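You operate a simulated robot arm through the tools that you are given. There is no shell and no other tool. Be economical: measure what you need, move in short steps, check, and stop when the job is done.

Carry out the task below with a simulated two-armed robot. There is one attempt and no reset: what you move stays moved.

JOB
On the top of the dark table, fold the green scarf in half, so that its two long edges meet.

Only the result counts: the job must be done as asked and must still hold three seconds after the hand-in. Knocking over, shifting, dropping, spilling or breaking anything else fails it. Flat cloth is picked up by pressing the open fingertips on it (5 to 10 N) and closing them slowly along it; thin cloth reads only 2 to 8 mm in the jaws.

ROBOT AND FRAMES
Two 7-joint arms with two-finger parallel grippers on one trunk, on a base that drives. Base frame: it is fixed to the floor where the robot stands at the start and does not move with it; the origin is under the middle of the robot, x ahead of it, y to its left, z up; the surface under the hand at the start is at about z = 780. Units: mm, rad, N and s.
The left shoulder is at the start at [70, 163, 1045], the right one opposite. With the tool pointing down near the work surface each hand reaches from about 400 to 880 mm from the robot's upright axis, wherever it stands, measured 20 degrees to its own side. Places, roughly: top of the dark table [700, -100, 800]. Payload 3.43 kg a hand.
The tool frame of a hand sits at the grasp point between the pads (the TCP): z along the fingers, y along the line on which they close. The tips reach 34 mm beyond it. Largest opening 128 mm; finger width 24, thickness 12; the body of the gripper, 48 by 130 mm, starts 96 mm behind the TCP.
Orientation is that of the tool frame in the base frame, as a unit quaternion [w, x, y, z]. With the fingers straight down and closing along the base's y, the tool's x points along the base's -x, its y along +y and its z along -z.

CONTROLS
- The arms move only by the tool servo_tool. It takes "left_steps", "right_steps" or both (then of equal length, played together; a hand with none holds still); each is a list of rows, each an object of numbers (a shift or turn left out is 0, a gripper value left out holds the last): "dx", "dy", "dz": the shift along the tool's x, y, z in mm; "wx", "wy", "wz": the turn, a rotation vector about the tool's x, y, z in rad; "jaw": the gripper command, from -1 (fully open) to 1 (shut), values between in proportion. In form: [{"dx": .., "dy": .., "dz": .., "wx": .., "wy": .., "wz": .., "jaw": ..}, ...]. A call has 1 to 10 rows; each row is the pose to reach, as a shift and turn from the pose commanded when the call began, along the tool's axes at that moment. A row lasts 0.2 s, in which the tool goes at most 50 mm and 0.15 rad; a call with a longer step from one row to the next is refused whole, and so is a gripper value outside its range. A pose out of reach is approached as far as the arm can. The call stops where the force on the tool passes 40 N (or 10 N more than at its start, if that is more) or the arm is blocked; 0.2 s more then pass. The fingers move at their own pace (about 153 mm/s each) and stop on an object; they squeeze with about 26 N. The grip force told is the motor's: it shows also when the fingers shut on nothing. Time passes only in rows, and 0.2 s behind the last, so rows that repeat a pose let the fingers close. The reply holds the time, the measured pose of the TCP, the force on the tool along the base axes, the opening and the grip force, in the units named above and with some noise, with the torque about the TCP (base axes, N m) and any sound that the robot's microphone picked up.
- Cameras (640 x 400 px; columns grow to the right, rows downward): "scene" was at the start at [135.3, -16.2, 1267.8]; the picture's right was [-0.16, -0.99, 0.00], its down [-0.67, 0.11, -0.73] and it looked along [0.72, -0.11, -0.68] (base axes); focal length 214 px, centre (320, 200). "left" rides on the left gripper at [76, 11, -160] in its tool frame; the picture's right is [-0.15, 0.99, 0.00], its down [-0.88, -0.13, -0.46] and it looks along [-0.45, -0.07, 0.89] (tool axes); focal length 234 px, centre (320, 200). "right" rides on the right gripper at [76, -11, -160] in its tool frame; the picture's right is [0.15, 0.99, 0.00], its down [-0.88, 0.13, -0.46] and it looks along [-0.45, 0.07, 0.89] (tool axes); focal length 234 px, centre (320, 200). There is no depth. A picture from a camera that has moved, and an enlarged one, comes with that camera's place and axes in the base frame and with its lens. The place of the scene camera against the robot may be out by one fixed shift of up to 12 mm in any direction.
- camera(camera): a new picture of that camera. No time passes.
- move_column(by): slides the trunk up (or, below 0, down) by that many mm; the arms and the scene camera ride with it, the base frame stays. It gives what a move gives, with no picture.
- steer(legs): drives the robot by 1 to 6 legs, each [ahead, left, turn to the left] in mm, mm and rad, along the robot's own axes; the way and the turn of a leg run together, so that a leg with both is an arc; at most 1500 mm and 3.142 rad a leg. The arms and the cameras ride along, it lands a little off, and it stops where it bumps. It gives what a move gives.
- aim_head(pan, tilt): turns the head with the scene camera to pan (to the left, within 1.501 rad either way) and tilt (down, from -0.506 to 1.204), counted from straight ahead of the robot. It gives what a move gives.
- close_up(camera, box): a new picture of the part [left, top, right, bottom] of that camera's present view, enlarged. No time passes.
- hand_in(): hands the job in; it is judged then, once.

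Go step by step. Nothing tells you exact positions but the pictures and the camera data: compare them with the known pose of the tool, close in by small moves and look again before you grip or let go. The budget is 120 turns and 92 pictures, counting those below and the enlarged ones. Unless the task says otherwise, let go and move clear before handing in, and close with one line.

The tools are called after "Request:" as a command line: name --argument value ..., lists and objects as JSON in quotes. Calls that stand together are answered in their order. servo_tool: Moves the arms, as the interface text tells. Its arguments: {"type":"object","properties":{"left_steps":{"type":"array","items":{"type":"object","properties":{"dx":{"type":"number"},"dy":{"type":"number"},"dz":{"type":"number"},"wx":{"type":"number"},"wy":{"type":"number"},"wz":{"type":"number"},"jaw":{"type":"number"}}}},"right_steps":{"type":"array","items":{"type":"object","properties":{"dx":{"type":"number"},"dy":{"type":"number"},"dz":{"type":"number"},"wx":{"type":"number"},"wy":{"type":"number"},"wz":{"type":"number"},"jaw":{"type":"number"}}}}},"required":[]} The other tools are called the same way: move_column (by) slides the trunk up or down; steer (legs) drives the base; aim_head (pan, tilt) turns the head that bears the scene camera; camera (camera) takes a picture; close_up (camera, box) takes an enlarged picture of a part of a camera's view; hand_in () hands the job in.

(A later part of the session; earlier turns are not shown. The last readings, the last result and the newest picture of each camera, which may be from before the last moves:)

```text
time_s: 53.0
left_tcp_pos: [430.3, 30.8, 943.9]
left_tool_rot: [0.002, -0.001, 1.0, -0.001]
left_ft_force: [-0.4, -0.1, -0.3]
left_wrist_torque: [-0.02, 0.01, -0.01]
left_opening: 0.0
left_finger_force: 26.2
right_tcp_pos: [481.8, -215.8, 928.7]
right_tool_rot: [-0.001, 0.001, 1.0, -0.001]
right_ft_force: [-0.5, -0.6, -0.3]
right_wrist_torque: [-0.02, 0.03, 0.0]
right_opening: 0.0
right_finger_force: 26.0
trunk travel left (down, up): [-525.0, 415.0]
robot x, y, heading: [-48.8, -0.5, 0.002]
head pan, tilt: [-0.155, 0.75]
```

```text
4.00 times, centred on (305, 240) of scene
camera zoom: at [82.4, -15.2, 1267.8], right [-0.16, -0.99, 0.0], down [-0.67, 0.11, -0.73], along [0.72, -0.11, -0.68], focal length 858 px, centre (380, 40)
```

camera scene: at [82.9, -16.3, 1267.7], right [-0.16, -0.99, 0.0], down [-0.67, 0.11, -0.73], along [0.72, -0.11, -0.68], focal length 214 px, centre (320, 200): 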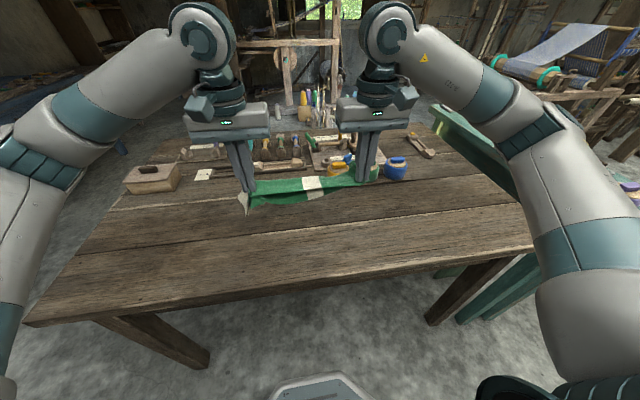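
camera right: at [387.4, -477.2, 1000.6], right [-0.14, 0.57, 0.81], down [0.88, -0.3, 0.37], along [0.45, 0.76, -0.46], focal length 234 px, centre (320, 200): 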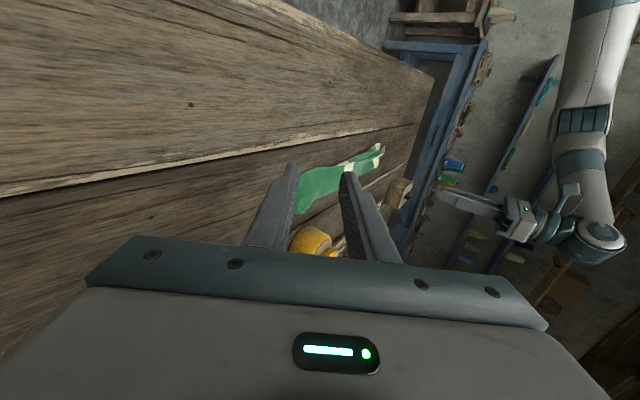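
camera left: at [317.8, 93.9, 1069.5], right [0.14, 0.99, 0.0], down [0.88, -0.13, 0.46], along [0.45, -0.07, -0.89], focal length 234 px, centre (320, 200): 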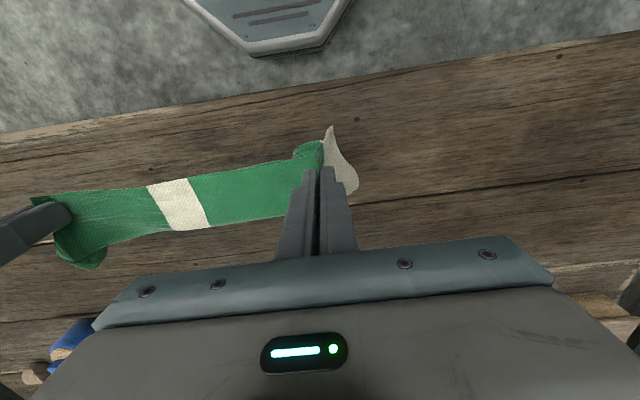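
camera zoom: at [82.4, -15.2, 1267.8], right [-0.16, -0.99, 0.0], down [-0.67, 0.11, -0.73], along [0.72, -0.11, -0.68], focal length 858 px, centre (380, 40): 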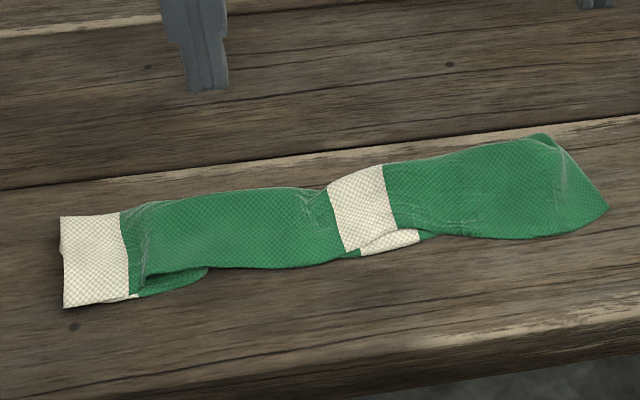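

The right end of the lower layer is tucked askew under the top, so I'll redo the lay: grip the top edge at both near corners, hang the scarf free, lay it flat, then refold cleanly. First I move over the two near corners.

Request:
servo_tool --left_steps '[{"dx": 15, "dy": 30, "dz": 10, "jaw": 0.6}, {"dx": 30, "dy": 60, "dz": 40}, {"dx": 42, "dy": 87, "dz": 80}, {"dx": 42, "dy": 87, "dz": 110}, {"dx": 42, "dy": 87, "dz": 122}, {"dx": 42, "dy": 87, "dz": 125}]' --right_steps '[{"dx": 25, "dy": 7, "dz": 10, "jaw": 0.6}, {"dx": 50, "dy": 14, "dz": 40}, {"dx": 75, "dy": 21, "dz": 70}, {"dx": 75, "dy": 21, "dz": 95}, {"dx": 75, "dy": 21, "dz": 107}, {"dx": 75, "dy": 21, "dz": 110}]'

Request:
close_up --camera "scene" --box '[225, 190, 385, 290]'

```text
time_s: 54.4
left_tcp_pos: [388.3, 115.9, 820.3]
left_tool_rot: [0.001, -0.001, 1.0, -0.001]
left_ft_force: [1.0, -0.4, 1.1]
left_wrist_torque: [0.03, -0.03, -0.02]
left_opening: 25.6
left_finger_force: 0.1
right_tcp_pos: [405.9, -198.4, 815.6]
right_tool_rot: [0.0, 0.002, 1.0, 0.0]
right_ft_force: [0.1, 1.0, 5.8]
right_wrist_torque: [0.08, 0.01, 0.0]
right_opening: 25.6
right_finger_force: 0.3
trunk travel left (down, up): [-525.0, 415.0]
robot x, y, heading: [-52.4, 1.1, -0.002]
head pan, tilt: [-0.155, 0.75]
```

```text
4.00 times, centred on (305, 240) of scene
camera zoom: at [82.1, -16.2, 1268.0], right [-0.16, -0.99, 0.0], down [-0.67, 0.11, -0.73], along [0.72, -0.11, -0.68], focal length 858 px, centre (380, 40)
```

zoom: 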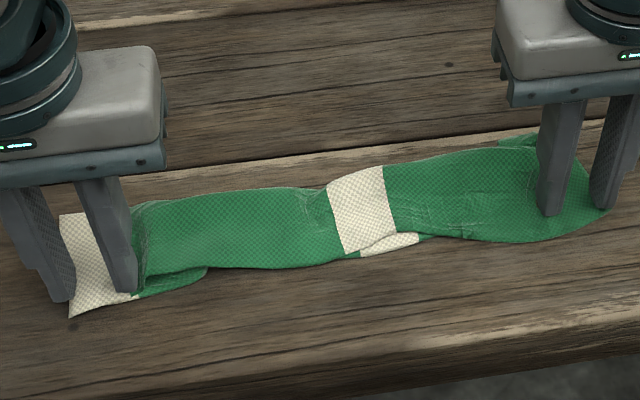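

Request:
servo_tool --left_steps '[{"dz": 2, "dy": -3}, {"dz": 3.5, "dy": -3}, {"dz": 4.5, "dy": -3}]' --right_steps '[{"dz": 0.3}, {"dz": 0.6}, {"dz": 0.6}]'

```text
time_s: 55.2
left_tcp_pos: [387.8, 113.3, 816.3]
left_tool_rot: [0.001, -0.001, 1.0, -0.002]
left_ft_force: [0.0, 0.0, 3.1]
left_wrist_torque: [0.01, -0.07, 0.02]
left_opening: 25.6
left_finger_force: 0.0
right_tcp_pos: [406.8, -197.8, 816.0]
right_tool_rot: [0.001, 0.001, 1.0, -0.001]
right_ft_force: [3.9, -1.0, 20.1]
right_wrist_torque: [0.15, -0.03, -0.02]
right_opening: 25.6
right_finger_force: 0.1
trunk travel left (down, up): [-525.0, 415.0]
robot x, y, heading: [-51.2, -3.9, 0.001]
head pan, tilt: [-0.155, 0.75]
```

Request:
servo_tool --left_steps '[{"dz": 1, "jaw": 0.62}, {"dz": 1, "jaw": 0.66}, {"dz": 1, "jaw": 0.7}, {"dz": 1, "jaw": 0.75}, {"dz": 1, "jaw": 0.8}, {"dz": 1, "jaw": 0.85}, {"dz": 1, "jaw": 0.9}, {"dz": 1, "jaw": 0.95}, {"dz": 1, "jaw": 1}, {"dz": 1, "jaw": 1}]' --right_steps '[{"dz": -1.2, "jaw": 0.62}, {"dz": -1.2, "jaw": 0.66}, {"dz": -1.2, "jaw": 0.7}, {"dz": -1.2, "jaw": 0.75}, {"dz": -1.2, "jaw": 0.8}, {"dz": -1.2, "jaw": 0.85}, {"dz": -1.2, "jaw": 0.9}, {"dz": -1.2, "jaw": 0.95}, {"dz": -1.2, "jaw": 1}, {"dz": -1.2, "jaw": 1}]'

```text
time_s: 57.4
left_tcp_pos: [388.1, 113.1, 816.1]
left_tool_rot: [0.001, -0.001, 1.0, -0.002]
left_ft_force: [-0.1, 3.5, 26.2]
left_wrist_torque: [0.12, -0.11, 0.0]
left_opening: 1.9
left_finger_force: 26.4
right_tcp_pos: [404.2, -197.1, 816.4]
right_tool_rot: [0.0, 0.001, 1.0, 0.0]
right_ft_force: [0.6, -0.1, 3.1]
right_wrist_torque: [-0.02, 0.03, -0.01]
right_opening: 2.3
right_finger_force: 26.4
trunk travel left (down, up): [-525.0, 415.0]
robot x, y, heading: [-56.2, 3.7, -0.002]
head pan, tilt: [-0.155, 0.75]
```

Both hold (1.9 and 2.3 mm). I lift the scarf high so it hangs and spread the hands a little.

Request:
servo_tool --left_steps '[{"dz": -10}, {"dz": -35, "dx": -10, "dy": 2}, {"dz": -65, "dx": -20, "dy": 4}, {"dz": -95, "dx": -35, "dy": 6}, {"dz": -125, "dx": -50, "dy": 8}, {"dz": -155, "dx": -60, "dy": 8}, {"dz": -180, "dx": -60, "dy": 8}, {"dz": -185, "dx": -60, "dy": 8}]' --right_steps '[{"dz": -10}, {"dz": -35, "dx": -10, "dy": -2}, {"dz": -65, "dx": -20, "dy": -4}, {"dz": -95, "dx": -30, "dy": -6}, {"dz": -125, "dx": -40, "dy": -8}, {"dz": -155, "dx": -45, "dy": -8}, {"dz": -180, "dx": -45, "dy": -8}, {"dz": -185, "dx": -45, "dy": -8}]'

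Request:
close_up --camera "scene" --box '[210, 130, 410, 255]'

```text
time_s: 59.2
left_tcp_pos: [449.6, 121.8, 999.6]
left_tool_rot: [0.0, -0.001, 1.0, 0.0]
left_ft_force: [-0.6, -0.7, 0.8]
left_wrist_torque: [0.01, -0.02, 0.0]
left_opening: 1.8
left_finger_force: 25.8
right_tcp_pos: [451.2, -206.3, 1000.2]
right_tool_rot: [-0.001, 0.001, 1.0, -0.002]
right_ft_force: [0.7, 0.0, 0.1]
right_wrist_torque: [-0.04, 0.01, -0.01]
right_opening: 2.0
right_finger_force: 25.6
trunk travel left (down, up): [-525.0, 415.0]
robot x, y, heading: [-51.8, -0.7, 0.001]
head pan, tilt: [-0.155, 0.75]
```

```text
3.20 times, centred on (310, 192) of scene
camera zoom: at [82.9, -16.4, 1267.7], right [-0.16, -0.99, 0.0], down [-0.67, 0.11, -0.73], along [0.72, -0.11, -0.68], focal length 686 px, centre (352, 224)
```

zoom: 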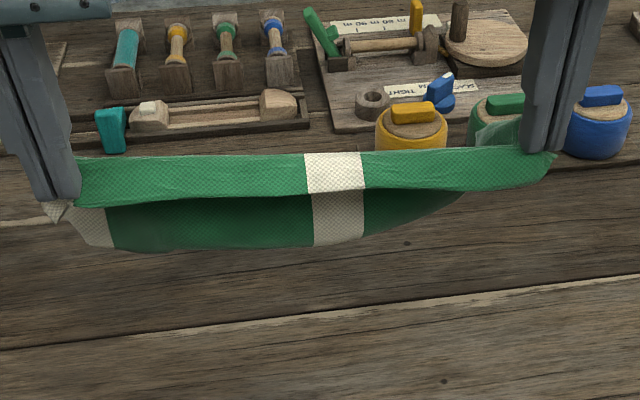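

Request:
close_up --camera "right" --box '[240, 110, 540, 290]'

```text
2.13 times, centred on (390, 200) of right
camera zoom: at [375.0, -217.7, 1159.5], right [-0.14, 0.99, 0.0], down [0.88, 0.13, 0.45], along [0.45, 0.07, -0.89], focal length 500 px, centre (171, 200)
```

zoom: 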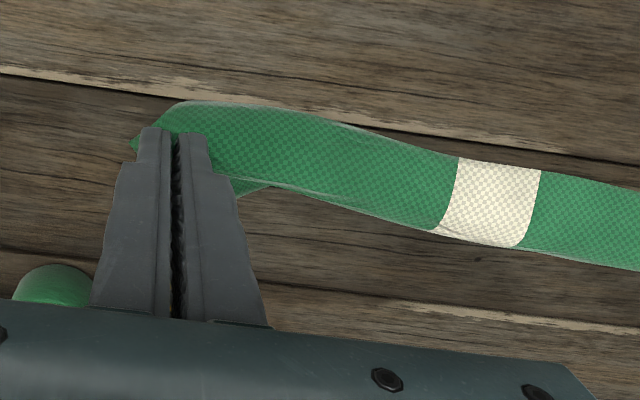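

The scarf hangs cleanly except at the right, where the lower corner is twisted. I'll lay it flat by lowering and drawing back towards the robot.

Request:
servo_tool --left_steps '[{"dz": 25}, {"dz": 50}, {"dz": 75}, {"dz": 95}, {"dz": 112, "dx": 15}, {"dz": 128, "dx": 32}, {"dz": 144, "dx": 50}, {"dz": 158, "dx": 66}, {"dz": 170, "dx": 80}, {"dz": 177, "dx": 88}]' --right_steps '[{"dz": 25}, {"dz": 50}, {"dz": 75}, {"dz": 95}, {"dz": 112, "dx": 15}, {"dz": 128, "dx": 32}, {"dz": 144, "dx": 50}, {"dz": 158, "dx": 66}, {"dz": 170, "dx": 80}, {"dz": 177, "dx": 88}]'

Request:
close_up --camera "scene" --box '[210, 170, 410, 295]'

```text
time_s: 61.4
left_tcp_pos: [361.7, 119.8, 823.0]
left_tool_rot: [0.001, -0.001, 1.0, -0.002]
left_ft_force: [0.1, 0.0, -0.8]
left_wrist_torque: [0.01, 0.0, 0.0]
left_opening: 1.9
left_finger_force: 25.8
right_tcp_pos: [364.4, -207.4, 823.4]
right_tool_rot: [-0.001, 0.001, 1.0, -0.001]
right_ft_force: [-0.2, -0.9, -0.1]
right_wrist_torque: [0.01, -0.01, -0.03]
right_opening: 2.5
right_finger_force: 26.1
trunk travel left (down, up): [-525.0, 415.0]
robot x, y, heading: [-52.3, -1.4, 0.001]
head pan, tilt: [-0.155, 0.75]
```

```text
3.20 times, centred on (310, 232) of scene
camera zoom: at [82.6, -16.2, 1267.8], right [-0.16, -0.99, 0.0], down [-0.67, 0.11, -0.73], along [0.72, -0.11, -0.68], focal length 686 px, centre (352, 96)
```

zoom: 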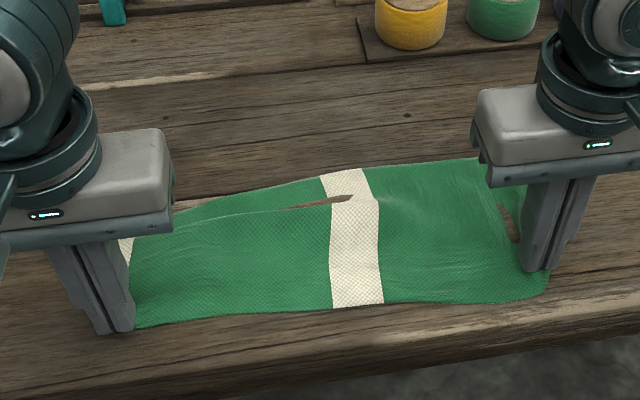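

It lies nearly flat again with both near corners still held. I lift it again to hang and check the right lower corner this time.

Request:
servo_tool --left_steps '[{"dz": -15}, {"dz": -40}, {"dz": -65, "dx": -10}, {"dz": -90, "dx": -20}, {"dz": -115, "dx": -30}, {"dz": -140, "dx": -40}, {"dz": -165, "dx": -50}, {"dz": -180, "dx": -60}, {"dz": -185, "dx": -60}]' --right_steps '[{"dz": -15}, {"dz": -40}, {"dz": -65, "dx": -10}, {"dz": -90, "dx": -20}, {"dz": -115, "dx": -30}, {"dz": -140, "dx": -40}, {"dz": -165, "dx": -50}, {"dz": -180, "dx": -58}, {"dz": -185, "dx": -58}]'

Request:
close_up --camera "scene" --box '[210, 140, 410, 265]'

```text
time_s: 63.4
left_tcp_pos: [420.8, 121.6, 1006.4]
left_tool_rot: [0.001, -0.001, 1.0, -0.002]
left_ft_force: [-0.7, 0.8, -0.5]
left_wrist_torque: [0.02, 0.02, 0.01]
left_opening: 1.9
left_finger_force: 26.0
right_tcp_pos: [421.9, -206.1, 1008.9]
right_tool_rot: [-0.001, 0.001, 1.0, 0.0]
right_ft_force: [0.1, 0.6, -0.6]
right_wrist_torque: [0.0, 0.0, -0.01]
right_opening: 2.0
right_finger_force: 26.0
trunk travel left (down, up): [-525.0, 415.0]
robot x, y, heading: [-51.6, 2.1, 0.002]
head pan, tilt: [-0.155, 0.75]
```

```text
3.20 times, centred on (310, 202) of scene
camera zoom: at [82.4, -16.3, 1267.8], right [-0.16, -0.99, 0.0], down [-0.67, 0.11, -0.73], along [0.72, -0.11, -0.68], focal length 686 px, centre (352, 192)
```

zoom: 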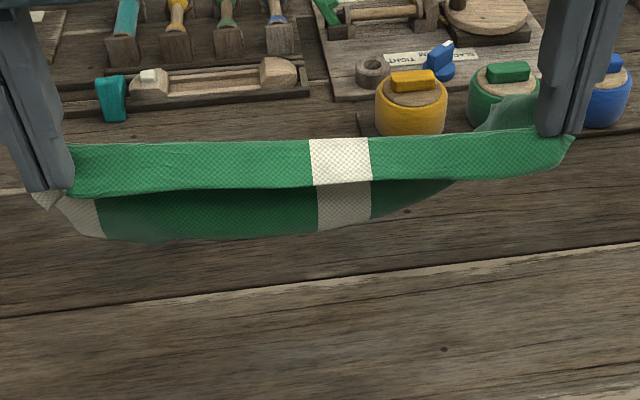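

The right lower corner is only held up by the stiff pinch ridge. Tilting the hands forward should let the whole sheet hang straight down.

Request:
servo_tool --left_steps '[{"dx": -4, "wy": 0.13}, {"dx": -8, "dz": 1, "wy": 0.27}, {"dx": -13, "dz": 3, "wy": 0.4}, {"dx": -17, "dz": 5, "wy": 0.53}, {"dx": -21, "dz": 8, "wy": 0.67}, {"dx": -24, "dz": 10, "wy": 0.8}, {"dx": -24, "dz": 10, "wy": 0.8}]' --right_steps '[{"dx": -4, "wy": 0.13}, {"dx": -8, "dz": 1, "wy": 0.27}, {"dx": -13, "dz": 3, "wy": 0.4}, {"dx": -17, "dz": 5, "wy": 0.53}, {"dx": -21, "dz": 8, "wy": 0.67}, {"dx": -24, "dz": 10, "wy": 0.8}, {"dx": -24, "dz": 10, "wy": 0.8}]'

Request:
close_up --camera "scene" --box '[210, 140, 410, 265]'

```text
time_s: 65.0
left_tcp_pos: [445.1, 119.7, 997.9]
left_tool_rot: [-0.39, -0.001, 0.921, -0.002]
left_ft_force: [0.3, 0.1, -0.5]
left_wrist_torque: [0.0, 0.03, 0.01]
left_opening: 1.9
left_finger_force: 26.3
right_tcp_pos: [444.9, -206.4, 998.1]
right_tool_rot: [-0.39, 0.001, 0.921, 0.0]
right_ft_force: [0.6, 0.5, -0.5]
right_wrist_torque: [0.03, -0.01, -0.01]
right_opening: 2.2
right_finger_force: 26.6
trunk travel left (down, up): [-525.0, 415.0]
robot x, y, heading: [-49.6, -1.6, -0.003]
head pan, tilt: [-0.155, 0.75]
```

```text
3.20 times, centred on (310, 202) of scene
camera zoom: at [82.3, -16.5, 1267.8], right [-0.16, -0.99, 0.0], down [-0.67, 0.11, -0.73], along [0.72, -0.11, -0.68], focal length 686 px, centre (352, 192)
```

zoom: 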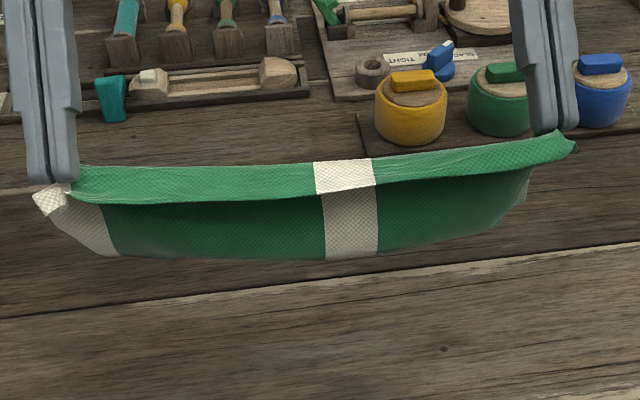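

The sheet now hangs straight with both lower corners free. I lower it until the hanging edge just reaches the table.

Request:
servo_tool --left_steps '[{"dx": -14, "dz": 14}, {"dx": -28, "dz": 27}, {"dx": -40, "dz": 39}, {"dx": -50, "dz": 49}, {"dx": -54, "dz": 52}]' --right_steps '[{"dx": -14, "dz": 14}, {"dx": -28, "dz": 27}, {"dx": -40, "dz": 39}, {"dx": -50, "dz": 49}, {"dx": -54, "dz": 52}]'

Request:
close_up --camera "scene" --box '[210, 160, 410, 285]'

```text
time_s: 66.2
left_tcp_pos: [446.1, 120.8, 922.5]
left_tool_rot: [-0.389, 0.0, 0.921, -0.001]
left_ft_force: [-0.4, -0.7, -0.3]
left_wrist_torque: [0.0, -0.04, 0.0]
left_opening: 1.8
left_finger_force: 26.0
right_tcp_pos: [446.8, -207.6, 923.8]
right_tool_rot: [-0.39, 0.002, 0.921, 0.0]
right_ft_force: [1.2, 0.2, 0.6]
right_wrist_torque: [-0.03, 0.0, -0.01]
right_opening: 2.3
right_finger_force: 26.5
trunk travel left (down, up): [-525.0, 415.0]
robot x, y, heading: [-53.7, 1.9, 0.001]
head pan, tilt: [-0.155, 0.75]
```

```text
3.20 times, centred on (310, 222) of scene
camera zoom: at [82.7, -16.3, 1267.8], right [-0.16, -0.99, 0.0], down [-0.67, 0.11, -0.73], along [0.72, -0.11, -0.68], focal length 686 px, centre (352, 128)
```

zoom: 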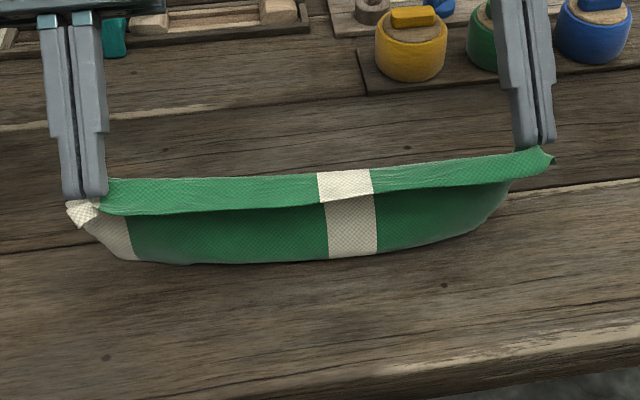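

Request:
servo_tool --left_steps '[{"dx": -11, "dz": 10, "wy": -0.07}, {"dx": -22, "dz": 19, "wy": -0.15}, {"dx": -32, "dz": 27, "wy": -0.22}, {"dx": -41.5, "dz": 33.3, "wy": -0.3}]' --right_steps '[{"dx": -11, "dz": 10, "wy": -0.07}, {"dx": -22, "dz": 19, "wy": -0.15}, {"dx": -32, "dz": 27, "wy": -0.22}, {"dx": -41.5, "dz": 33.3, "wy": -0.3}]'

Request:
close_up --camera "scene" --box '[210, 160, 410, 285]'

```text
time_s: 67.2
left_tcp_pos: [451.1, 120.4, 870.6]
left_tool_rot: [-0.246, -0.002, 0.969, -0.003]
left_ft_force: [0.3, 0.3, -0.1]
left_wrist_torque: [-0.01, -0.01, -0.01]
left_opening: 2.1
left_finger_force: 26.5
right_tcp_pos: [451.1, -206.0, 870.5]
right_tool_rot: [-0.248, 0.002, 0.969, 0.0]
right_ft_force: [-0.7, 0.1, -0.1]
right_wrist_torque: [-0.02, -0.02, 0.0]
right_opening: 2.2
right_finger_force: 26.2
trunk travel left (down, up): [-525.0, 415.0]
robot x, y, heading: [-51.5, 3.1, 0.002]
head pan, tilt: [-0.155, 0.75]
```

```text
3.20 times, centred on (310, 222) of scene
camera zoom: at [82.4, -16.3, 1267.9], right [-0.16, -0.99, 0.0], down [-0.67, 0.11, -0.73], along [0.72, -0.11, -0.68], focal length 686 px, centre (352, 128)
```

zoom: 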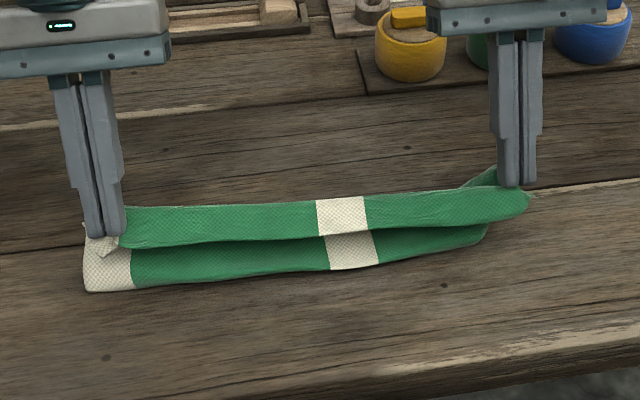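

Request:
close_up --camera "right" --box '[240, 110, 480, 260]'

```text
2.67 times, centred on (360, 185) of right
camera zoom: at [461.1, -217.4, 1047.4], right [-0.13, 0.99, 0.07], down [0.99, 0.13, -0.02], along [-0.03, 0.07, -1.0], focal length 624 px, centre (213, 240)
```

zoom: 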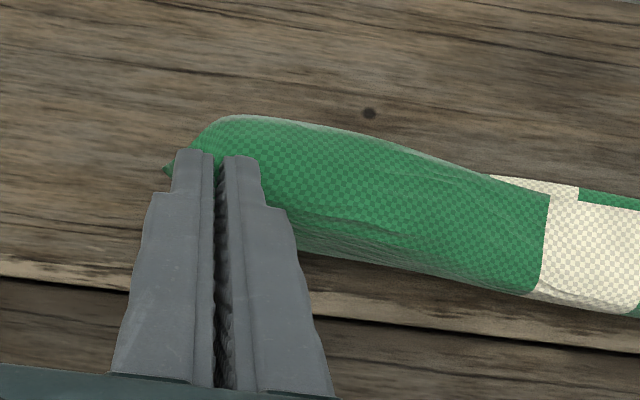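

The lower layer's right corner is still curled in by ~40 mm. I'll lay the scarf out flat once more and regrip the right corner more squarely.

Request:
servo_tool --left_steps '[{"dx": 17, "dz": -36}, {"dx": 34, "dz": -72.6}, {"dx": 30, "dz": -60, "wy": -0.13}, {"dx": 26, "dz": -50, "wy": -0.26}, {"dx": 23, "dz": -42, "wy": -0.4}, {"dx": 21.7, "dz": -37.7, "wy": -0.5}, {"dx": 28, "dz": -8, "wy": -0.5}, {"dx": 34, "dz": 22, "wy": -0.5}, {"dx": 40, "dz": 52, "wy": -0.5}, {"dx": 45.2, "dz": 80, "wy": -0.5}]' --right_steps '[{"dx": 17, "dz": -36}, {"dx": 34, "dz": -72.6}, {"dx": 30, "dz": -60, "wy": -0.13}, {"dx": 26, "dz": -50, "wy": -0.26}, {"dx": 23, "dz": -42, "wy": -0.4}, {"dx": 21.7, "dz": -37.7, "wy": -0.5}, {"dx": 28, "dz": -8, "wy": -0.5}, {"dx": 34, "dz": 22, "wy": -0.5}, {"dx": 40, "dz": 52, "wy": -0.5}, {"dx": 45.2, "dz": 80, "wy": -0.5}]'

Request:
servo_tool --left_steps '[{"dx": 6, "dz": 2}, {"dx": 8, "dz": 4}, {"dx": 8, "dz": 4, "jaw": 0.9}, {"dx": 8, "dz": 4, "jaw": 0.75}, {"dz": -5, "dx": 8, "jaw": 0.65}, {"dz": -50, "dx": 8}, {"dz": -90, "dx": 8}]' --right_steps '[{"dx": 6, "dz": 2}, {"dx": 8, "dz": 4}, {"dx": 8, "dz": 4, "jaw": 0.9}, {"dx": 8, "dz": 4, "jaw": 0.75}, {"dz": -5, "dx": 8, "jaw": 0.65}, {"dz": -50, "dx": 8}, {"dz": -90, "dx": 8}]'

Request:
close_up --camera "scene" --box '[220, 180, 400, 290]'

```text
time_s: 69.4
left_tcp_pos: [372.5, 120.6, 820.9]
left_tool_rot: [0.001, 0.0, 1.0, -0.001]
left_ft_force: [-0.2, -0.3, 0.7]
left_wrist_torque: [0.02, 0.02, 0.03]
left_opening: 1.8
left_finger_force: 26.5
right_tcp_pos: [372.3, -203.3, 823.3]
right_tool_rot: [0.0, 0.002, 1.0, -0.001]
right_ft_force: [0.8, 0.7, 0.2]
right_wrist_torque: [0.01, -0.02, 0.05]
right_opening: 2.0
right_finger_force: 25.9
trunk travel left (down, up): [-525.0, 415.0]
robot x, y, heading: [-53.7, -1.9, 0.002]
head pan, tilt: [-0.155, 0.75]
```

```text
time_s: 71.0
left_tcp_pos: [364.9, 120.4, 911.9]
left_tool_rot: [0.0, -0.001, 1.0, 0.0]
left_ft_force: [0.0, -0.6, 0.5]
left_wrist_torque: [-0.03, -0.03, 0.01]
left_opening: 22.2
left_finger_force: 0.0
right_tcp_pos: [364.3, -205.1, 914.1]
right_tool_rot: [0.001, 0.001, 1.0, 0.0]
right_ft_force: [0.1, 0.3, -0.5]
right_wrist_torque: [-0.01, -0.03, 0.01]
right_opening: 22.3
right_finger_force: 0.0
trunk travel left (down, up): [-525.0, 415.0]
robot x, y, heading: [-49.1, -3.5, 0.0]
head pan, tilt: [-0.155, 0.75]
```

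```text
3.56 times, centred on (310, 235) of scene
camera zoom: at [81.6, -15.9, 1267.7], right [-0.16, -0.99, 0.0], down [-0.67, 0.11, -0.73], along [0.72, -0.11, -0.68], focal length 763 px, centre (356, 76)
```

zoom: 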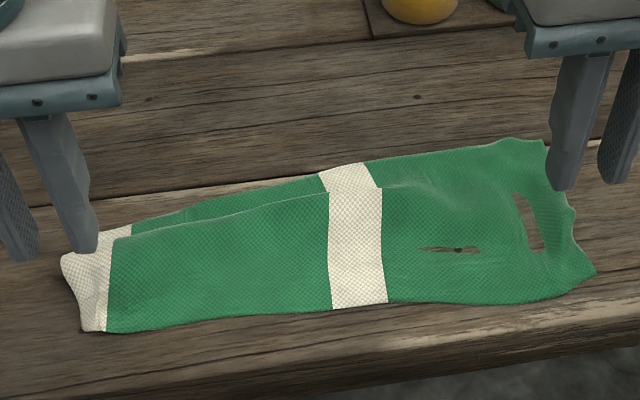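

It lies flat at the right but with a loose pleat at the left; hanging will clear that. I hover over the two near corners to regrip squarely.

Request:
servo_tool --left_steps '[{"dx": -4, "dy": -4, "dz": 30, "jaw": 0.58}, {"dx": -9, "dy": -8, "dz": 60}, {"dx": -9, "dy": -8, "dz": 82}, {"dx": -9, "dy": -8, "dz": 88}]' --right_steps '[{"dx": 6, "dy": -2, "dz": 30, "jaw": 0.58}, {"dx": 11, "dy": -3, "dz": 60}, {"dx": 11, "dy": -3, "dz": 84}, {"dx": 11, "dy": -3, "dz": 90}]'

Request:
close_up --camera "right" --box '[220, 130, 420, 255]'

Request:
close_up --camera "left" --box '[220, 130, 420, 255]'

```text
time_s: 72.0
left_tcp_pos: [375.0, 112.0, 822.1]
left_tool_rot: [0.001, -0.001, 1.0, -0.001]
left_ft_force: [-0.2, -0.5, 0.0]
left_wrist_torque: [-0.02, -0.01, -0.02]
left_opening: 27.1
left_finger_force: 0.1
right_tcp_pos: [352.9, -209.0, 822.6]
right_tool_rot: [-0.001, 0.001, 1.0, 0.0]
right_ft_force: [-0.1, -0.5, 0.1]
right_wrist_torque: [-0.01, -0.01, 0.02]
right_opening: 26.8
right_finger_force: 0.1
trunk travel left (down, up): [-525.0, 415.0]
robot x, y, heading: [-56.0, 5.3, 0.006]
head pan, tilt: [-0.155, 0.75]
```

```text
3.20 times, centred on (320, 192) of right
camera zoom: at [277.9, -219.4, 982.1], right [-0.14, 0.99, 0.0], down [0.88, 0.13, 0.45], along [0.45, 0.06, -0.89], focal length 749 px, centre (320, 224)
```

zoom: 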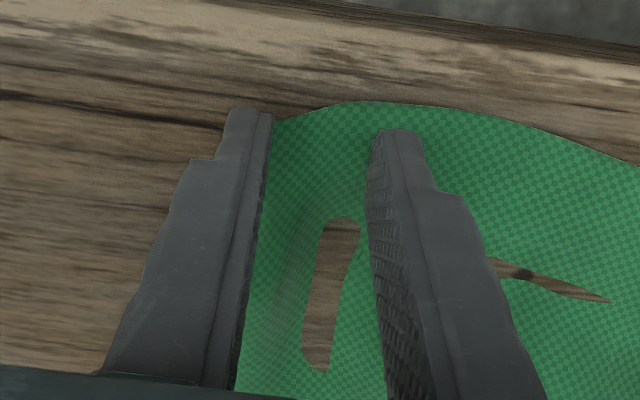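

```text
3.20 times, centred on (320, 192) of left
camera zoom: at [297.7, 122.3, 984.3], right [0.14, 0.99, 0.0], down [0.88, -0.13, 0.46], along [0.45, -0.07, -0.89], focal length 749 px, centre (320, 224)
```

zoom: 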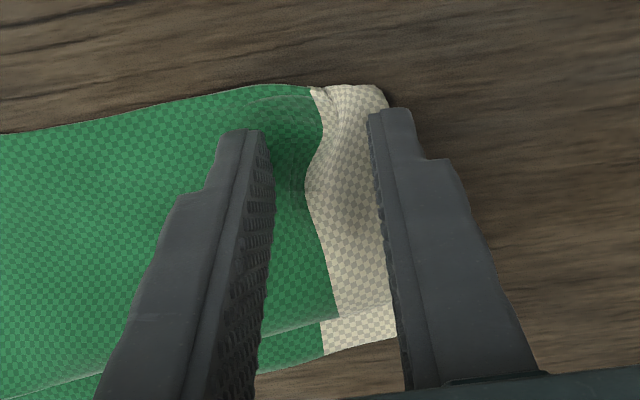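

Request:
servo_tool --left_steps '[{"dx": 2, "dy": -6, "dz": 3}, {"dx": 2, "dy": -6, "dz": 6}, {"dx": 2, "dy": -6, "dz": 7.2}]' --right_steps '[{"dx": -4, "dy": 10, "dz": 3}, {"dx": -4, "dy": 10, "dz": 6}, {"dx": -4, "dy": 10, "dz": 7.2}]'

```text
time_s: 72.8
left_tcp_pos: [372.0, 106.2, 815.9]
left_tool_rot: [0.001, -0.001, 1.0, 0.0]
left_ft_force: [0.4, 0.3, 0.4]
left_wrist_torque: [0.01, 0.0, 0.02]
left_opening: 26.8
left_finger_force: 0.0
right_tcp_pos: [357.6, -198.6, 815.7]
right_tool_rot: [0.0, 0.001, 1.0, -0.001]
right_ft_force: [1.0, 0.4, 6.7]
right_wrist_torque: [-0.01, -0.08, 0.0]
right_opening: 27.0
right_finger_force: 0.6
trunk travel left (down, up): [-525.0, 415.0]
robot x, y, heading: [-55.9, -0.7, 0.001]
head pan, tilt: [-0.155, 0.75]
```

Request:
servo_tool --left_steps '[{"dz": 0.8}, {"dz": 1.4, "jaw": 0.62}, {"dz": 1.4, "jaw": 0.66}, {"dz": 1.4, "jaw": 0.71}, {"dz": 1.4, "jaw": 0.76}, {"dz": 1.4, "jaw": 0.81}, {"dz": 1.4, "jaw": 0.87}, {"dz": 1.4, "jaw": 0.93}, {"dz": 1.4, "jaw": 1}, {"dz": 1.4, "jaw": 1}]' --right_steps '[{"dz": 0}, {"dz": 0, "jaw": 0.62}, {"dz": 0, "jaw": 0.66}, {"dz": 0, "jaw": 0.71}, {"dz": 0, "jaw": 0.76}, {"dz": 0, "jaw": 0.81}, {"dz": 0, "jaw": 0.87}, {"dz": 0, "jaw": 0.93}, {"dz": 0, "jaw": 1}, {"dz": 0, "jaw": 1}]'

```text
time_s: 75.0
left_tcp_pos: [371.4, 106.2, 815.9]
left_tool_rot: [0.002, -0.001, 1.0, -0.001]
left_ft_force: [-0.9, 5.1, 26.0]
left_wrist_torque: [0.03, 0.21, -0.04]
left_opening: 2.7
left_finger_force: 26.1
right_tcp_pos: [356.9, -197.8, 815.2]
right_tool_rot: [0.0, 0.001, 1.0, -0.001]
right_ft_force: [0.0, 0.7, 3.2]
right_wrist_torque: [-0.02, 0.03, -0.01]
right_opening: 0.0
right_finger_force: 26.2
trunk travel left (down, up): [-525.0, 415.0]
robot x, y, heading: [-53.1, -0.8, -0.001]
head pan, tilt: [-0.155, 0.75]
```

The left holds; the right closed empty. I retry the right slightly further in and with more press.

Request:
servo_tool --left_steps '[{"dz": -1}, {"dz": -1.5}, {"dz": -1.5}, {"dz": -1.5}, {"dz": -1.5}, {"dz": -1.5}, {"dz": -1.5}]' --right_steps '[{"dz": -6}, {"dz": -6, "dx": -6, "dy": 8, "jaw": 0.5}, {"dz": -6, "dx": -6, "dy": 8}, {"dz": -2, "dx": -6, "dy": 8}, {"dz": 0, "dx": -6, "dy": 8}, {"dz": 1, "dx": -6, "dy": 8}, {"dz": 1, "dx": -6, "dy": 8}]'

```text
time_s: 76.6
left_tcp_pos: [370.5, 106.8, 816.5]
left_tool_rot: [0.001, -0.001, 1.0, -0.002]
left_ft_force: [0.8, 0.4, 5.6]
left_wrist_torque: [-0.03, 0.06, -0.03]
left_opening: 2.8
left_finger_force: 25.9
right_tcp_pos: [362.5, -188.9, 814.8]
right_tool_rot: [0.001, 0.003, 1.0, -0.001]
right_ft_force: [2.2, -1.9, 22.0]
right_wrist_torque: [-0.05, 0.08, 0.04]
right_opening: 32.1
right_finger_force: 0.1
trunk travel left (down, up): [-525.0, 415.0]
robot x, y, heading: [-53.9, -0.4, -0.002]
head pan, tilt: [-0.155, 0.75]
```

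Request:
servo_tool --right_steps '[{"dz": -0.7, "jaw": 0.54}, {"dz": -0.7, "jaw": 0.58}, {"dz": -0.7, "jaw": 0.63}, {"dz": -0.7, "jaw": 0.68}, {"dz": -0.7, "jaw": 0.73}, {"dz": -0.7, "jaw": 0.78}, {"dz": -0.7, "jaw": 0.84}, {"dz": -0.7, "jaw": 0.9}, {"dz": -0.7, "jaw": 0.96}, {"dz": -0.7, "jaw": 1}]'

```text
time_s: 78.8
left_tcp_pos: [370.0, 106.7, 816.8]
left_tool_rot: [0.001, -0.001, 1.0, -0.001]
left_ft_force: [0.3, -0.8, 2.5]
left_wrist_torque: [-0.06, 0.04, 0.0]
left_opening: 2.4
left_finger_force: 26.0
right_tcp_pos: [363.3, -190.8, 815.4]
right_tool_rot: [0.0, 0.001, 1.0, 0.0]
right_ft_force: [1.0, -0.7, 25.7]
right_wrist_torque: [-0.08, 0.11, -0.01]
right_opening: 0.1
right_finger_force: 26.2
trunk travel left (down, up): [-525.0, 415.0]
robot x, y, heading: [-52.7, 2.2, -0.001]
head pan, tilt: [-0.155, 0.75]
```

Request:
close_up --camera "right" --box '[200, 110, 480, 270]'

```text
2.29 times, centred on (340, 190) of right
camera zoom: at [286.4, -200.6, 974.8], right [-0.14, 0.99, 0.0], down [0.88, 0.13, 0.46], along [0.45, 0.06, -0.89], focal length 535 px, centre (274, 223)
```

zoom: 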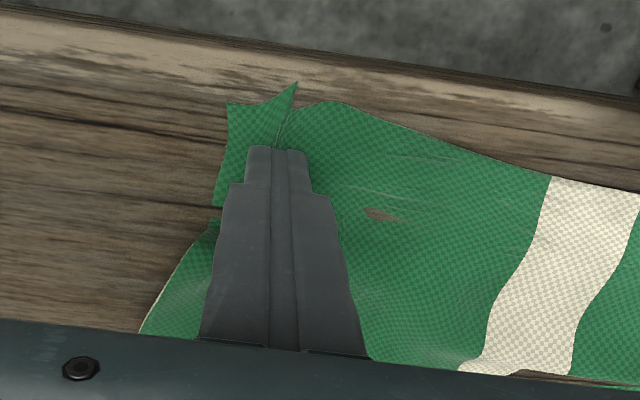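

A ridge has formed at the edge just robot-side of the fingers. I reopen modestly around it, shift to it and close again with a light press.

Request:
servo_tool --right_steps '[{"dz": -3, "jaw": 0.8}, {"dz": -5, "jaw": 0.6}, {"dz": -5, "dx": 8, "dy": 2, "jaw": 0.6}, {"dz": -2, "dx": 8, "dy": 2}, {"dz": -1, "dx": 8, "dy": 2}, {"dz": -0.5, "dx": 8, "dy": 2}]'

```text
time_s: 80.2
left_tcp_pos: [369.4, 107.3, 816.7]
left_tool_rot: [0.0, -0.001, 1.0, -0.001]
left_ft_force: [-0.4, -1.4, 6.2]
left_wrist_torque: [-0.03, 0.1, 0.03]
left_opening: 2.4
left_finger_force: 25.9
right_tcp_pos: [355.6, -188.2, 815.7]
right_tool_rot: [0.001, 0.002, 1.0, 0.0]
right_ft_force: [2.5, -0.8, 10.2]
right_wrist_torque: [0.01, -0.06, 0.0]
right_opening: 25.6
right_finger_force: 0.0
trunk travel left (down, up): [-525.0, 415.0]
robot x, y, heading: [-51.9, 2.1, 0.006]
head pan, tilt: [-0.155, 0.75]
```

Request:
servo_tool --right_steps '[{"jaw": 0.64}, {"jaw": 0.68}, {"jaw": 0.72}, {"jaw": 0.76}, {"jaw": 0.8}, {"jaw": 0.84}, {"jaw": 0.88}, {"jaw": 0.92}, {"jaw": 0.96}, {"jaw": 1}]'

```text
time_s: 82.4
left_tcp_pos: [372.3, 106.0, 817.0]
left_tool_rot: [0.001, -0.001, 1.0, -0.002]
left_ft_force: [0.4, -1.4, 4.0]
left_wrist_torque: [-0.07, 0.01, -0.01]
left_opening: 2.2
left_finger_force: 26.0
right_tcp_pos: [353.8, -187.7, 815.7]
right_tool_rot: [0.0, 0.001, 1.0, -0.001]
right_ft_force: [1.1, -0.3, 20.6]
right_wrist_torque: [-0.07, 0.06, -0.02]
right_opening: 0.0
right_finger_force: 25.8
trunk travel left (down, up): [-525.0, 415.0]
robot x, y, heading: [-51.6, -1.1, 0.001]
head pan, tilt: [-0.155, 0.75]
```

Request:
servo_tool --left_steps '[{"dz": -10}, {"dz": -25}, {"dz": -40}, {"dz": -40}]' --right_steps '[{"dz": -15}, {"dz": -40, "jaw": 0.5}, {"dz": -70}, {"dz": -90}]'

Request:
close_up --camera "right" --box '[200, 110, 480, 270]'

```text
time_s: 83.4
left_tcp_pos: [370.7, 106.7, 857.6]
left_tool_rot: [-0.001, 0.0, 1.0, 0.0]
left_ft_force: [0.3, 0.0, 0.3]
left_wrist_torque: [-0.01, -0.03, 0.02]
left_opening: 2.5
left_finger_force: 26.2
right_tcp_pos: [354.8, -189.0, 904.3]
right_tool_rot: [-0.002, 0.001, 1.0, -0.001]
right_ft_force: [-0.5, 0.9, 0.8]
right_wrist_torque: [0.02, -0.01, 0.02]
right_opening: 32.1
right_finger_force: 0.1
trunk travel left (down, up): [-525.0, 415.0]
robot x, y, heading: [-51.0, 1.8, 0.003]
head pan, tilt: [-0.155, 0.75]
```

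```text
2.29 times, centred on (340, 190) of right
camera zoom: at [279.1, -198.6, 1063.7], right [-0.14, 0.99, 0.0], down [0.88, 0.13, 0.45], along [0.45, 0.06, -0.89], focal length 535 px, centre (274, 223)
```

zoom: 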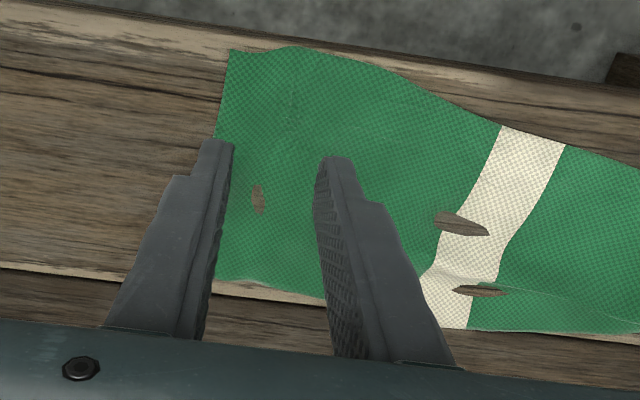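

The right side is flat again but its near edge has crept to x≈321, close to the table's front edge; my fingers were ~33 mm inside it. I regrip right at x≈340.

Request:
servo_tool --right_steps '[{"dx": 8, "dz": 30}, {"dx": 14, "dz": 60}, {"dx": 14, "dz": 80}, {"dx": 14, "dz": 86}, {"dx": 14, "dz": 88}, {"dx": 14, "dz": 89}]'

```text
time_s: 84.8
left_tcp_pos: [371.8, 105.9, 857.1]
left_tool_rot: [0.0, -0.001, 1.0, -0.001]
left_ft_force: [0.8, -0.3, 0.9]
left_wrist_torque: [-0.03, 0.01, 0.02]
left_opening: 2.4
left_finger_force: 25.9
right_tcp_pos: [342.4, -189.0, 816.6]
right_tool_rot: [-0.001, 0.001, 1.0, -0.001]
right_ft_force: [0.9, -0.3, 1.4]
right_wrist_torque: [0.0, -0.03, -0.03]
right_opening: 32.1
right_finger_force: 0.1
trunk travel left (down, up): [-525.0, 415.0]
robot x, y, heading: [-55.3, -3.2, -0.002]
head pan, tilt: [-0.155, 0.75]
```

Request:
servo_tool --right_steps '[{"dz": 1}, {"dz": 1.4, "jaw": 0.55}, {"dz": 1.4, "jaw": 0.6}, {"dz": 1.4, "jaw": 0.65}, {"dz": 1.4, "jaw": 0.7}, {"dz": 1.4, "jaw": 0.76}, {"dz": 1.4, "jaw": 0.82}, {"dz": 1.4, "jaw": 0.88}, {"dz": 1.4, "jaw": 0.94}, {"dz": 1.4, "jaw": 1}]'

```text
time_s: 87.0
left_tcp_pos: [370.3, 105.8, 856.1]
left_tool_rot: [0.001, 0.0, 1.0, -0.002]
left_ft_force: [0.3, 0.3, -0.4]
left_wrist_torque: [-0.03, -0.02, 0.0]
left_opening: 2.4
left_finger_force: 26.1
right_tcp_pos: [340.6, -187.5, 816.0]
right_tool_rot: [-0.001, 0.002, 1.0, -0.001]
right_ft_force: [0.8, 0.7, 22.3]
right_wrist_torque: [0.11, 0.03, -0.01]
right_opening: 2.7
right_finger_force: 26.1
trunk travel left (down, up): [-525.0, 415.0]
robot x, y, heading: [-54.5, -1.1, -0.006]
head pan, tilt: [-0.155, 0.75]
```

Both near corners are held. I lift, tilt forward and spread slightly to hang the sheet.

Request:
servo_tool --left_steps '[{"dz": -5}, {"dz": -20, "dx": -5}, {"dz": -40, "dx": -12}, {"dz": -60, "dx": -20, "dy": 2}, {"dz": -80, "dx": -28, "dy": 4, "wy": 0.13}, {"dz": -100, "dx": -38, "dy": 6, "wy": 0.27}, {"dz": -115, "dx": -48, "dy": 8, "wy": 0.4}, {"dz": -128, "dx": -58, "dy": 8, "wy": 0.53}, {"dz": -136, "dx": -66, "dy": 8, "wy": 0.67}, {"dz": -142, "dx": -74, "dy": 8, "wy": 0.8}]' --right_steps '[{"dz": -20, "dx": -5}, {"dz": -50, "dx": -15}, {"dz": -75, "dx": -28}, {"dz": -98, "dx": -42, "dy": -2}, {"dz": -120, "dx": -55, "dy": -4, "wy": 0.13}, {"dz": -140, "dx": -66, "dy": -6, "wy": 0.27}, {"dz": -155, "dx": -77, "dy": -8, "wy": 0.4}, {"dz": -168, "dx": -87, "dy": -8, "wy": 0.53}, {"dz": -177, "dx": -96, "dy": -8, "wy": 0.67}, {"dz": -183, "dx": -104, "dy": -8, "wy": 0.8}]'

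Request:
close_up --camera "scene" --box '[210, 140, 410, 265]'

```text
time_s: 89.2
left_tcp_pos: [445.1, 114.1, 999.3]
left_tool_rot: [-0.389, 0.0, 0.921, -0.001]
left_ft_force: [-1.0, -6.0, 0.0]
left_wrist_torque: [-0.25, -0.02, 0.14]
left_opening: 2.5
left_finger_force: 25.7
right_tcp_pos: [443.6, -195.7, 997.6]
right_tool_rot: [-0.39, 0.0, 0.921, 0.0]
right_ft_force: [0.5, 7.3, 0.0]
right_wrist_torque: [0.24, -0.01, -0.11]
right_opening: 2.4
right_finger_force: 25.9
trunk travel left (down, up): [-525.0, 415.0]
robot x, y, heading: [-53.8, -0.5, 0.001]
head pan, tilt: [-0.155, 0.75]
```

```text
3.20 times, centred on (310, 202) of scene
camera zoom: at [83.0, -15.9, 1267.7], right [-0.16, -0.99, 0.0], down [-0.67, 0.11, -0.73], along [0.72, -0.11, -0.68], focal length 686 px, centre (352, 192)
```

zoom: 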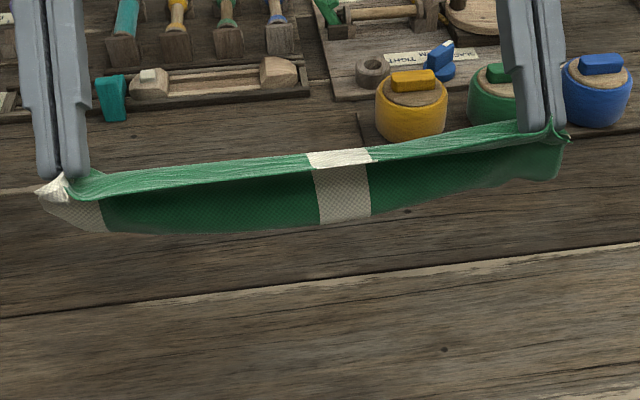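

The sheet now hangs evenly, both lower corners free. I repeat the lowering: straight down first, then forward while bringing the hands upright.

Request:
servo_tool --left_steps '[{"dx": -14, "dz": 14, "dy": -1}, {"dx": -28, "dz": 27, "dy": -2}, {"dx": -40, "dz": 39, "dy": -2}, {"dx": -50, "dz": 49, "dy": -2}, {"dx": -54, "dz": 52, "dy": -2}, {"dx": -54, "dz": 52, "dy": -2}]' --right_steps '[{"dx": -14, "dz": 14, "dy": 1}, {"dx": -28, "dz": 27, "dy": 2}, {"dx": -40, "dz": 39, "dy": 2}, {"dx": -50, "dz": 49, "dy": 2}, {"dx": -54, "dz": 52, "dy": 2}, {"dx": -54, "dz": 52, "dy": 2}]'

Request:
servo_tool --left_steps '[{"dx": -11, "dz": 10, "wy": -0.07}, {"dx": -22, "dz": 19, "wy": -0.15}, {"dx": -32, "dz": 27, "wy": -0.22}, {"dx": -41.5, "dz": 33.3, "wy": -0.3}]' --right_steps '[{"dx": -11, "dz": 10, "wy": -0.07}, {"dx": -22, "dz": 19, "wy": -0.15}, {"dx": -32, "dz": 27, "wy": -0.22}, {"dx": -41.5, "dz": 33.3, "wy": -0.3}]'

Request:
close_up --camera "scene" --box '[210, 160, 410, 285]'

```text
time_s: 90.6
left_tcp_pos: [445.6, 112.9, 923.5]
left_tool_rot: [-0.389, -0.001, 0.921, -0.001]
left_ft_force: [0.2, -4.6, -0.4]
left_wrist_torque: [-0.12, 0.01, 0.07]
left_opening: 2.4
left_finger_force: 26.0
right_tcp_pos: [445.6, -196.0, 922.5]
right_tool_rot: [-0.391, 0.001, 0.921, 0.0]
right_ft_force: [-0.3, 4.5, -0.5]
right_wrist_torque: [0.11, -0.01, -0.05]
right_opening: 2.7
right_finger_force: 25.8
trunk travel left (down, up): [-525.0, 415.0]
robot x, y, heading: [-52.5, -2.6, -0.005]
head pan, tilt: [-0.155, 0.75]
```

```text
time_s: 91.6
left_tcp_pos: [450.4, 111.3, 869.5]
left_tool_rot: [-0.246, -0.002, 0.969, -0.002]
left_ft_force: [0.2, -3.8, 0.6]
left_wrist_torque: [-0.09, -0.04, 0.02]
left_opening: 2.2
left_finger_force: 26.1
right_tcp_pos: [449.8, -195.8, 870.4]
right_tool_rot: [-0.247, 0.001, 0.969, 0.0]
right_ft_force: [-0.2, 3.6, 0.8]
right_wrist_torque: [0.11, 0.03, -0.02]
right_opening: 2.6
right_finger_force: 26.0
trunk travel left (down, up): [-525.0, 415.0]
robot x, y, heading: [-55.1, -1.6, 0.002]
head pan, tilt: [-0.155, 0.75]
```

```text
3.20 times, centred on (310, 222) of scene
camera zoom: at [82.3, -16.3, 1267.9], right [-0.16, -0.99, 0.0], down [-0.67, 0.11, -0.73], along [0.72, -0.11, -0.68], focal length 686 px, centre (352, 128)
```

zoom: 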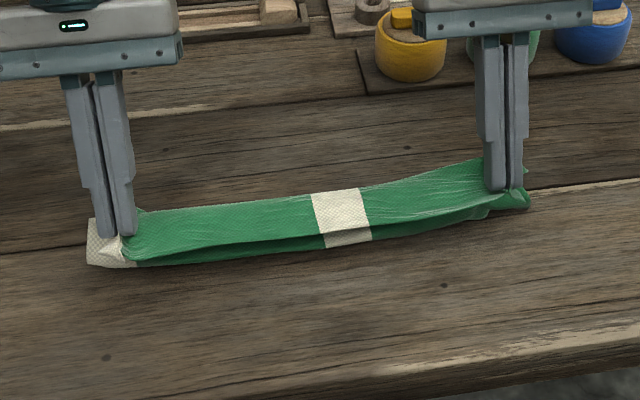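

The lower edge now lies straight and full length (y from 156 to -236, x≈440). I continue down and forward so the held edge lands on it.

Request:
servo_tool --left_steps '[{"dx": -5, "dz": 8, "wy": -0.1}, {"dx": -10, "dz": 16, "wy": -0.2}, {"dx": -15.5, "dz": 23.4, "wy": -0.3}]' --right_steps '[{"dx": -7, "dz": 7, "wy": -0.1}, {"dx": -14, "dz": 14, "wy": -0.2}, {"dx": -21.8, "dz": 21.2, "wy": -0.3}]'

Request:
close_up --camera "scene" --box '[220, 170, 390, 275]'

```text
time_s: 92.4
left_tcp_pos: [451.5, 113.4, 842.5]
left_tool_rot: [-0.099, -0.001, 0.995, -0.003]
left_ft_force: [0.4, -4.1, 0.2]
left_wrist_torque: [-0.17, -0.03, 0.0]
left_opening: 2.1
left_finger_force: 25.8
right_tcp_pos: [460.7, -198.2, 841.6]
right_tool_rot: [-0.099, 0.0, 0.995, 0.0]
right_ft_force: [-0.1, 4.5, 0.1]
right_wrist_torque: [0.19, -0.02, 0.0]
right_opening: 2.5
right_finger_force: 26.0
trunk travel left (down, up): [-525.0, 415.0]
robot x, y, heading: [-53.0, -2.4, 0.001]
head pan, tilt: [-0.155, 0.75]
```

```text
3.76 times, centred on (305, 222) of scene
camera zoom: at [82.1, -16.3, 1267.9], right [-0.16, -0.99, 0.0], down [-0.67, 0.11, -0.73], along [0.72, -0.11, -0.68], focal length 807 px, centre (376, 115)
```

zoom: 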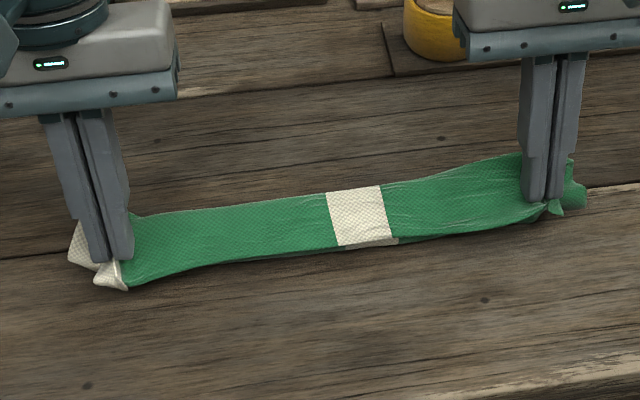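

Request:
servo_tool --left_steps '[{"dx": -5, "dz": 6, "wy": -0.07}, {"dx": -11, "dz": 11, "wy": -0.14}, {"dx": -16, "dz": 15.6, "wy": -0.2}]' --right_steps '[{"dx": -4, "dz": 6, "wy": -0.07}, {"dx": -9, "dz": 11, "wy": -0.14}, {"dx": -12.6, "dz": 15.4, "wy": -0.2}]'

Request:
close_up --camera "scene" --box '[220, 170, 390, 275]'

Request:
close_up --camera "right" --box '[200, 90, 640, 290]'

```text
time_s: 93.2
left_tcp_pos: [465.8, 112.1, 823.9]
left_tool_rot: [0.001, -0.002, 1.0, 0.0]
left_ft_force: [-0.6, -4.4, 2.5]
left_wrist_torque: [-0.21, 0.05, -0.04]
left_opening: 2.2
left_finger_force: 26.1
right_tcp_pos: [470.3, -194.8, 823.2]
right_tool_rot: [0.001, 0.001, 1.0, -0.001]
right_ft_force: [0.1, 4.7, -0.7]
right_wrist_torque: [0.16, -0.01, 0.03]
right_opening: 2.6
right_finger_force: 26.0
trunk travel left (down, up): [-525.0, 415.0]
robot x, y, heading: [-52.8, 0.8, -0.002]
head pan, tilt: [-0.155, 0.75]
```

```text
3.76 times, centred on (305, 222) of scene
camera zoom: at [82.2, -16.2, 1267.9], right [-0.16, -0.99, 0.0], down [-0.67, 0.11, -0.73], along [0.72, -0.11, -0.68], focal length 807 px, centre (376, 115)
```

zoom: 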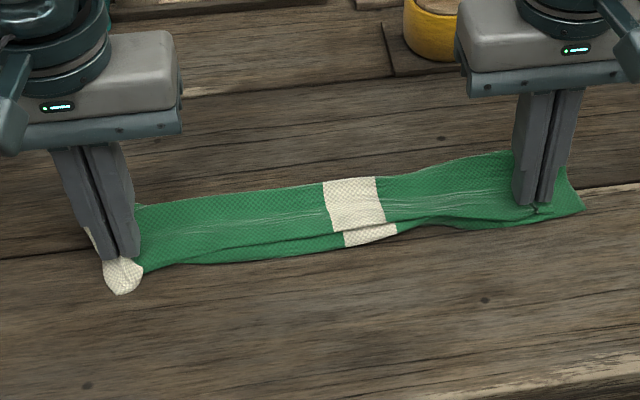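

```text
1.45 times, centred on (420, 190) of right
camera zoom: at [393.4, -205.8, 982.7], right [-0.14, 0.99, 0.0], down [0.88, 0.13, 0.46], along [0.45, 0.06, -0.89], focal length 341 px, centre (174, 214)
```

zoom: 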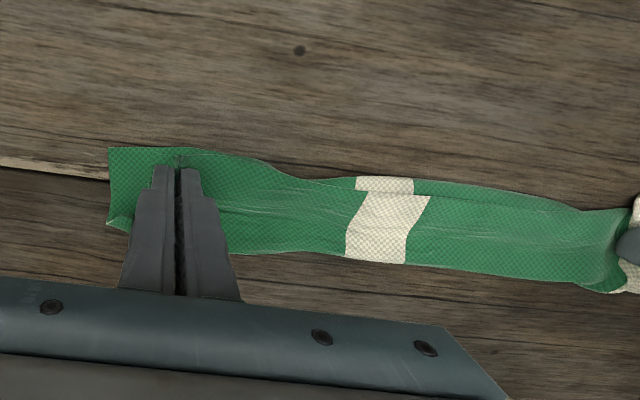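

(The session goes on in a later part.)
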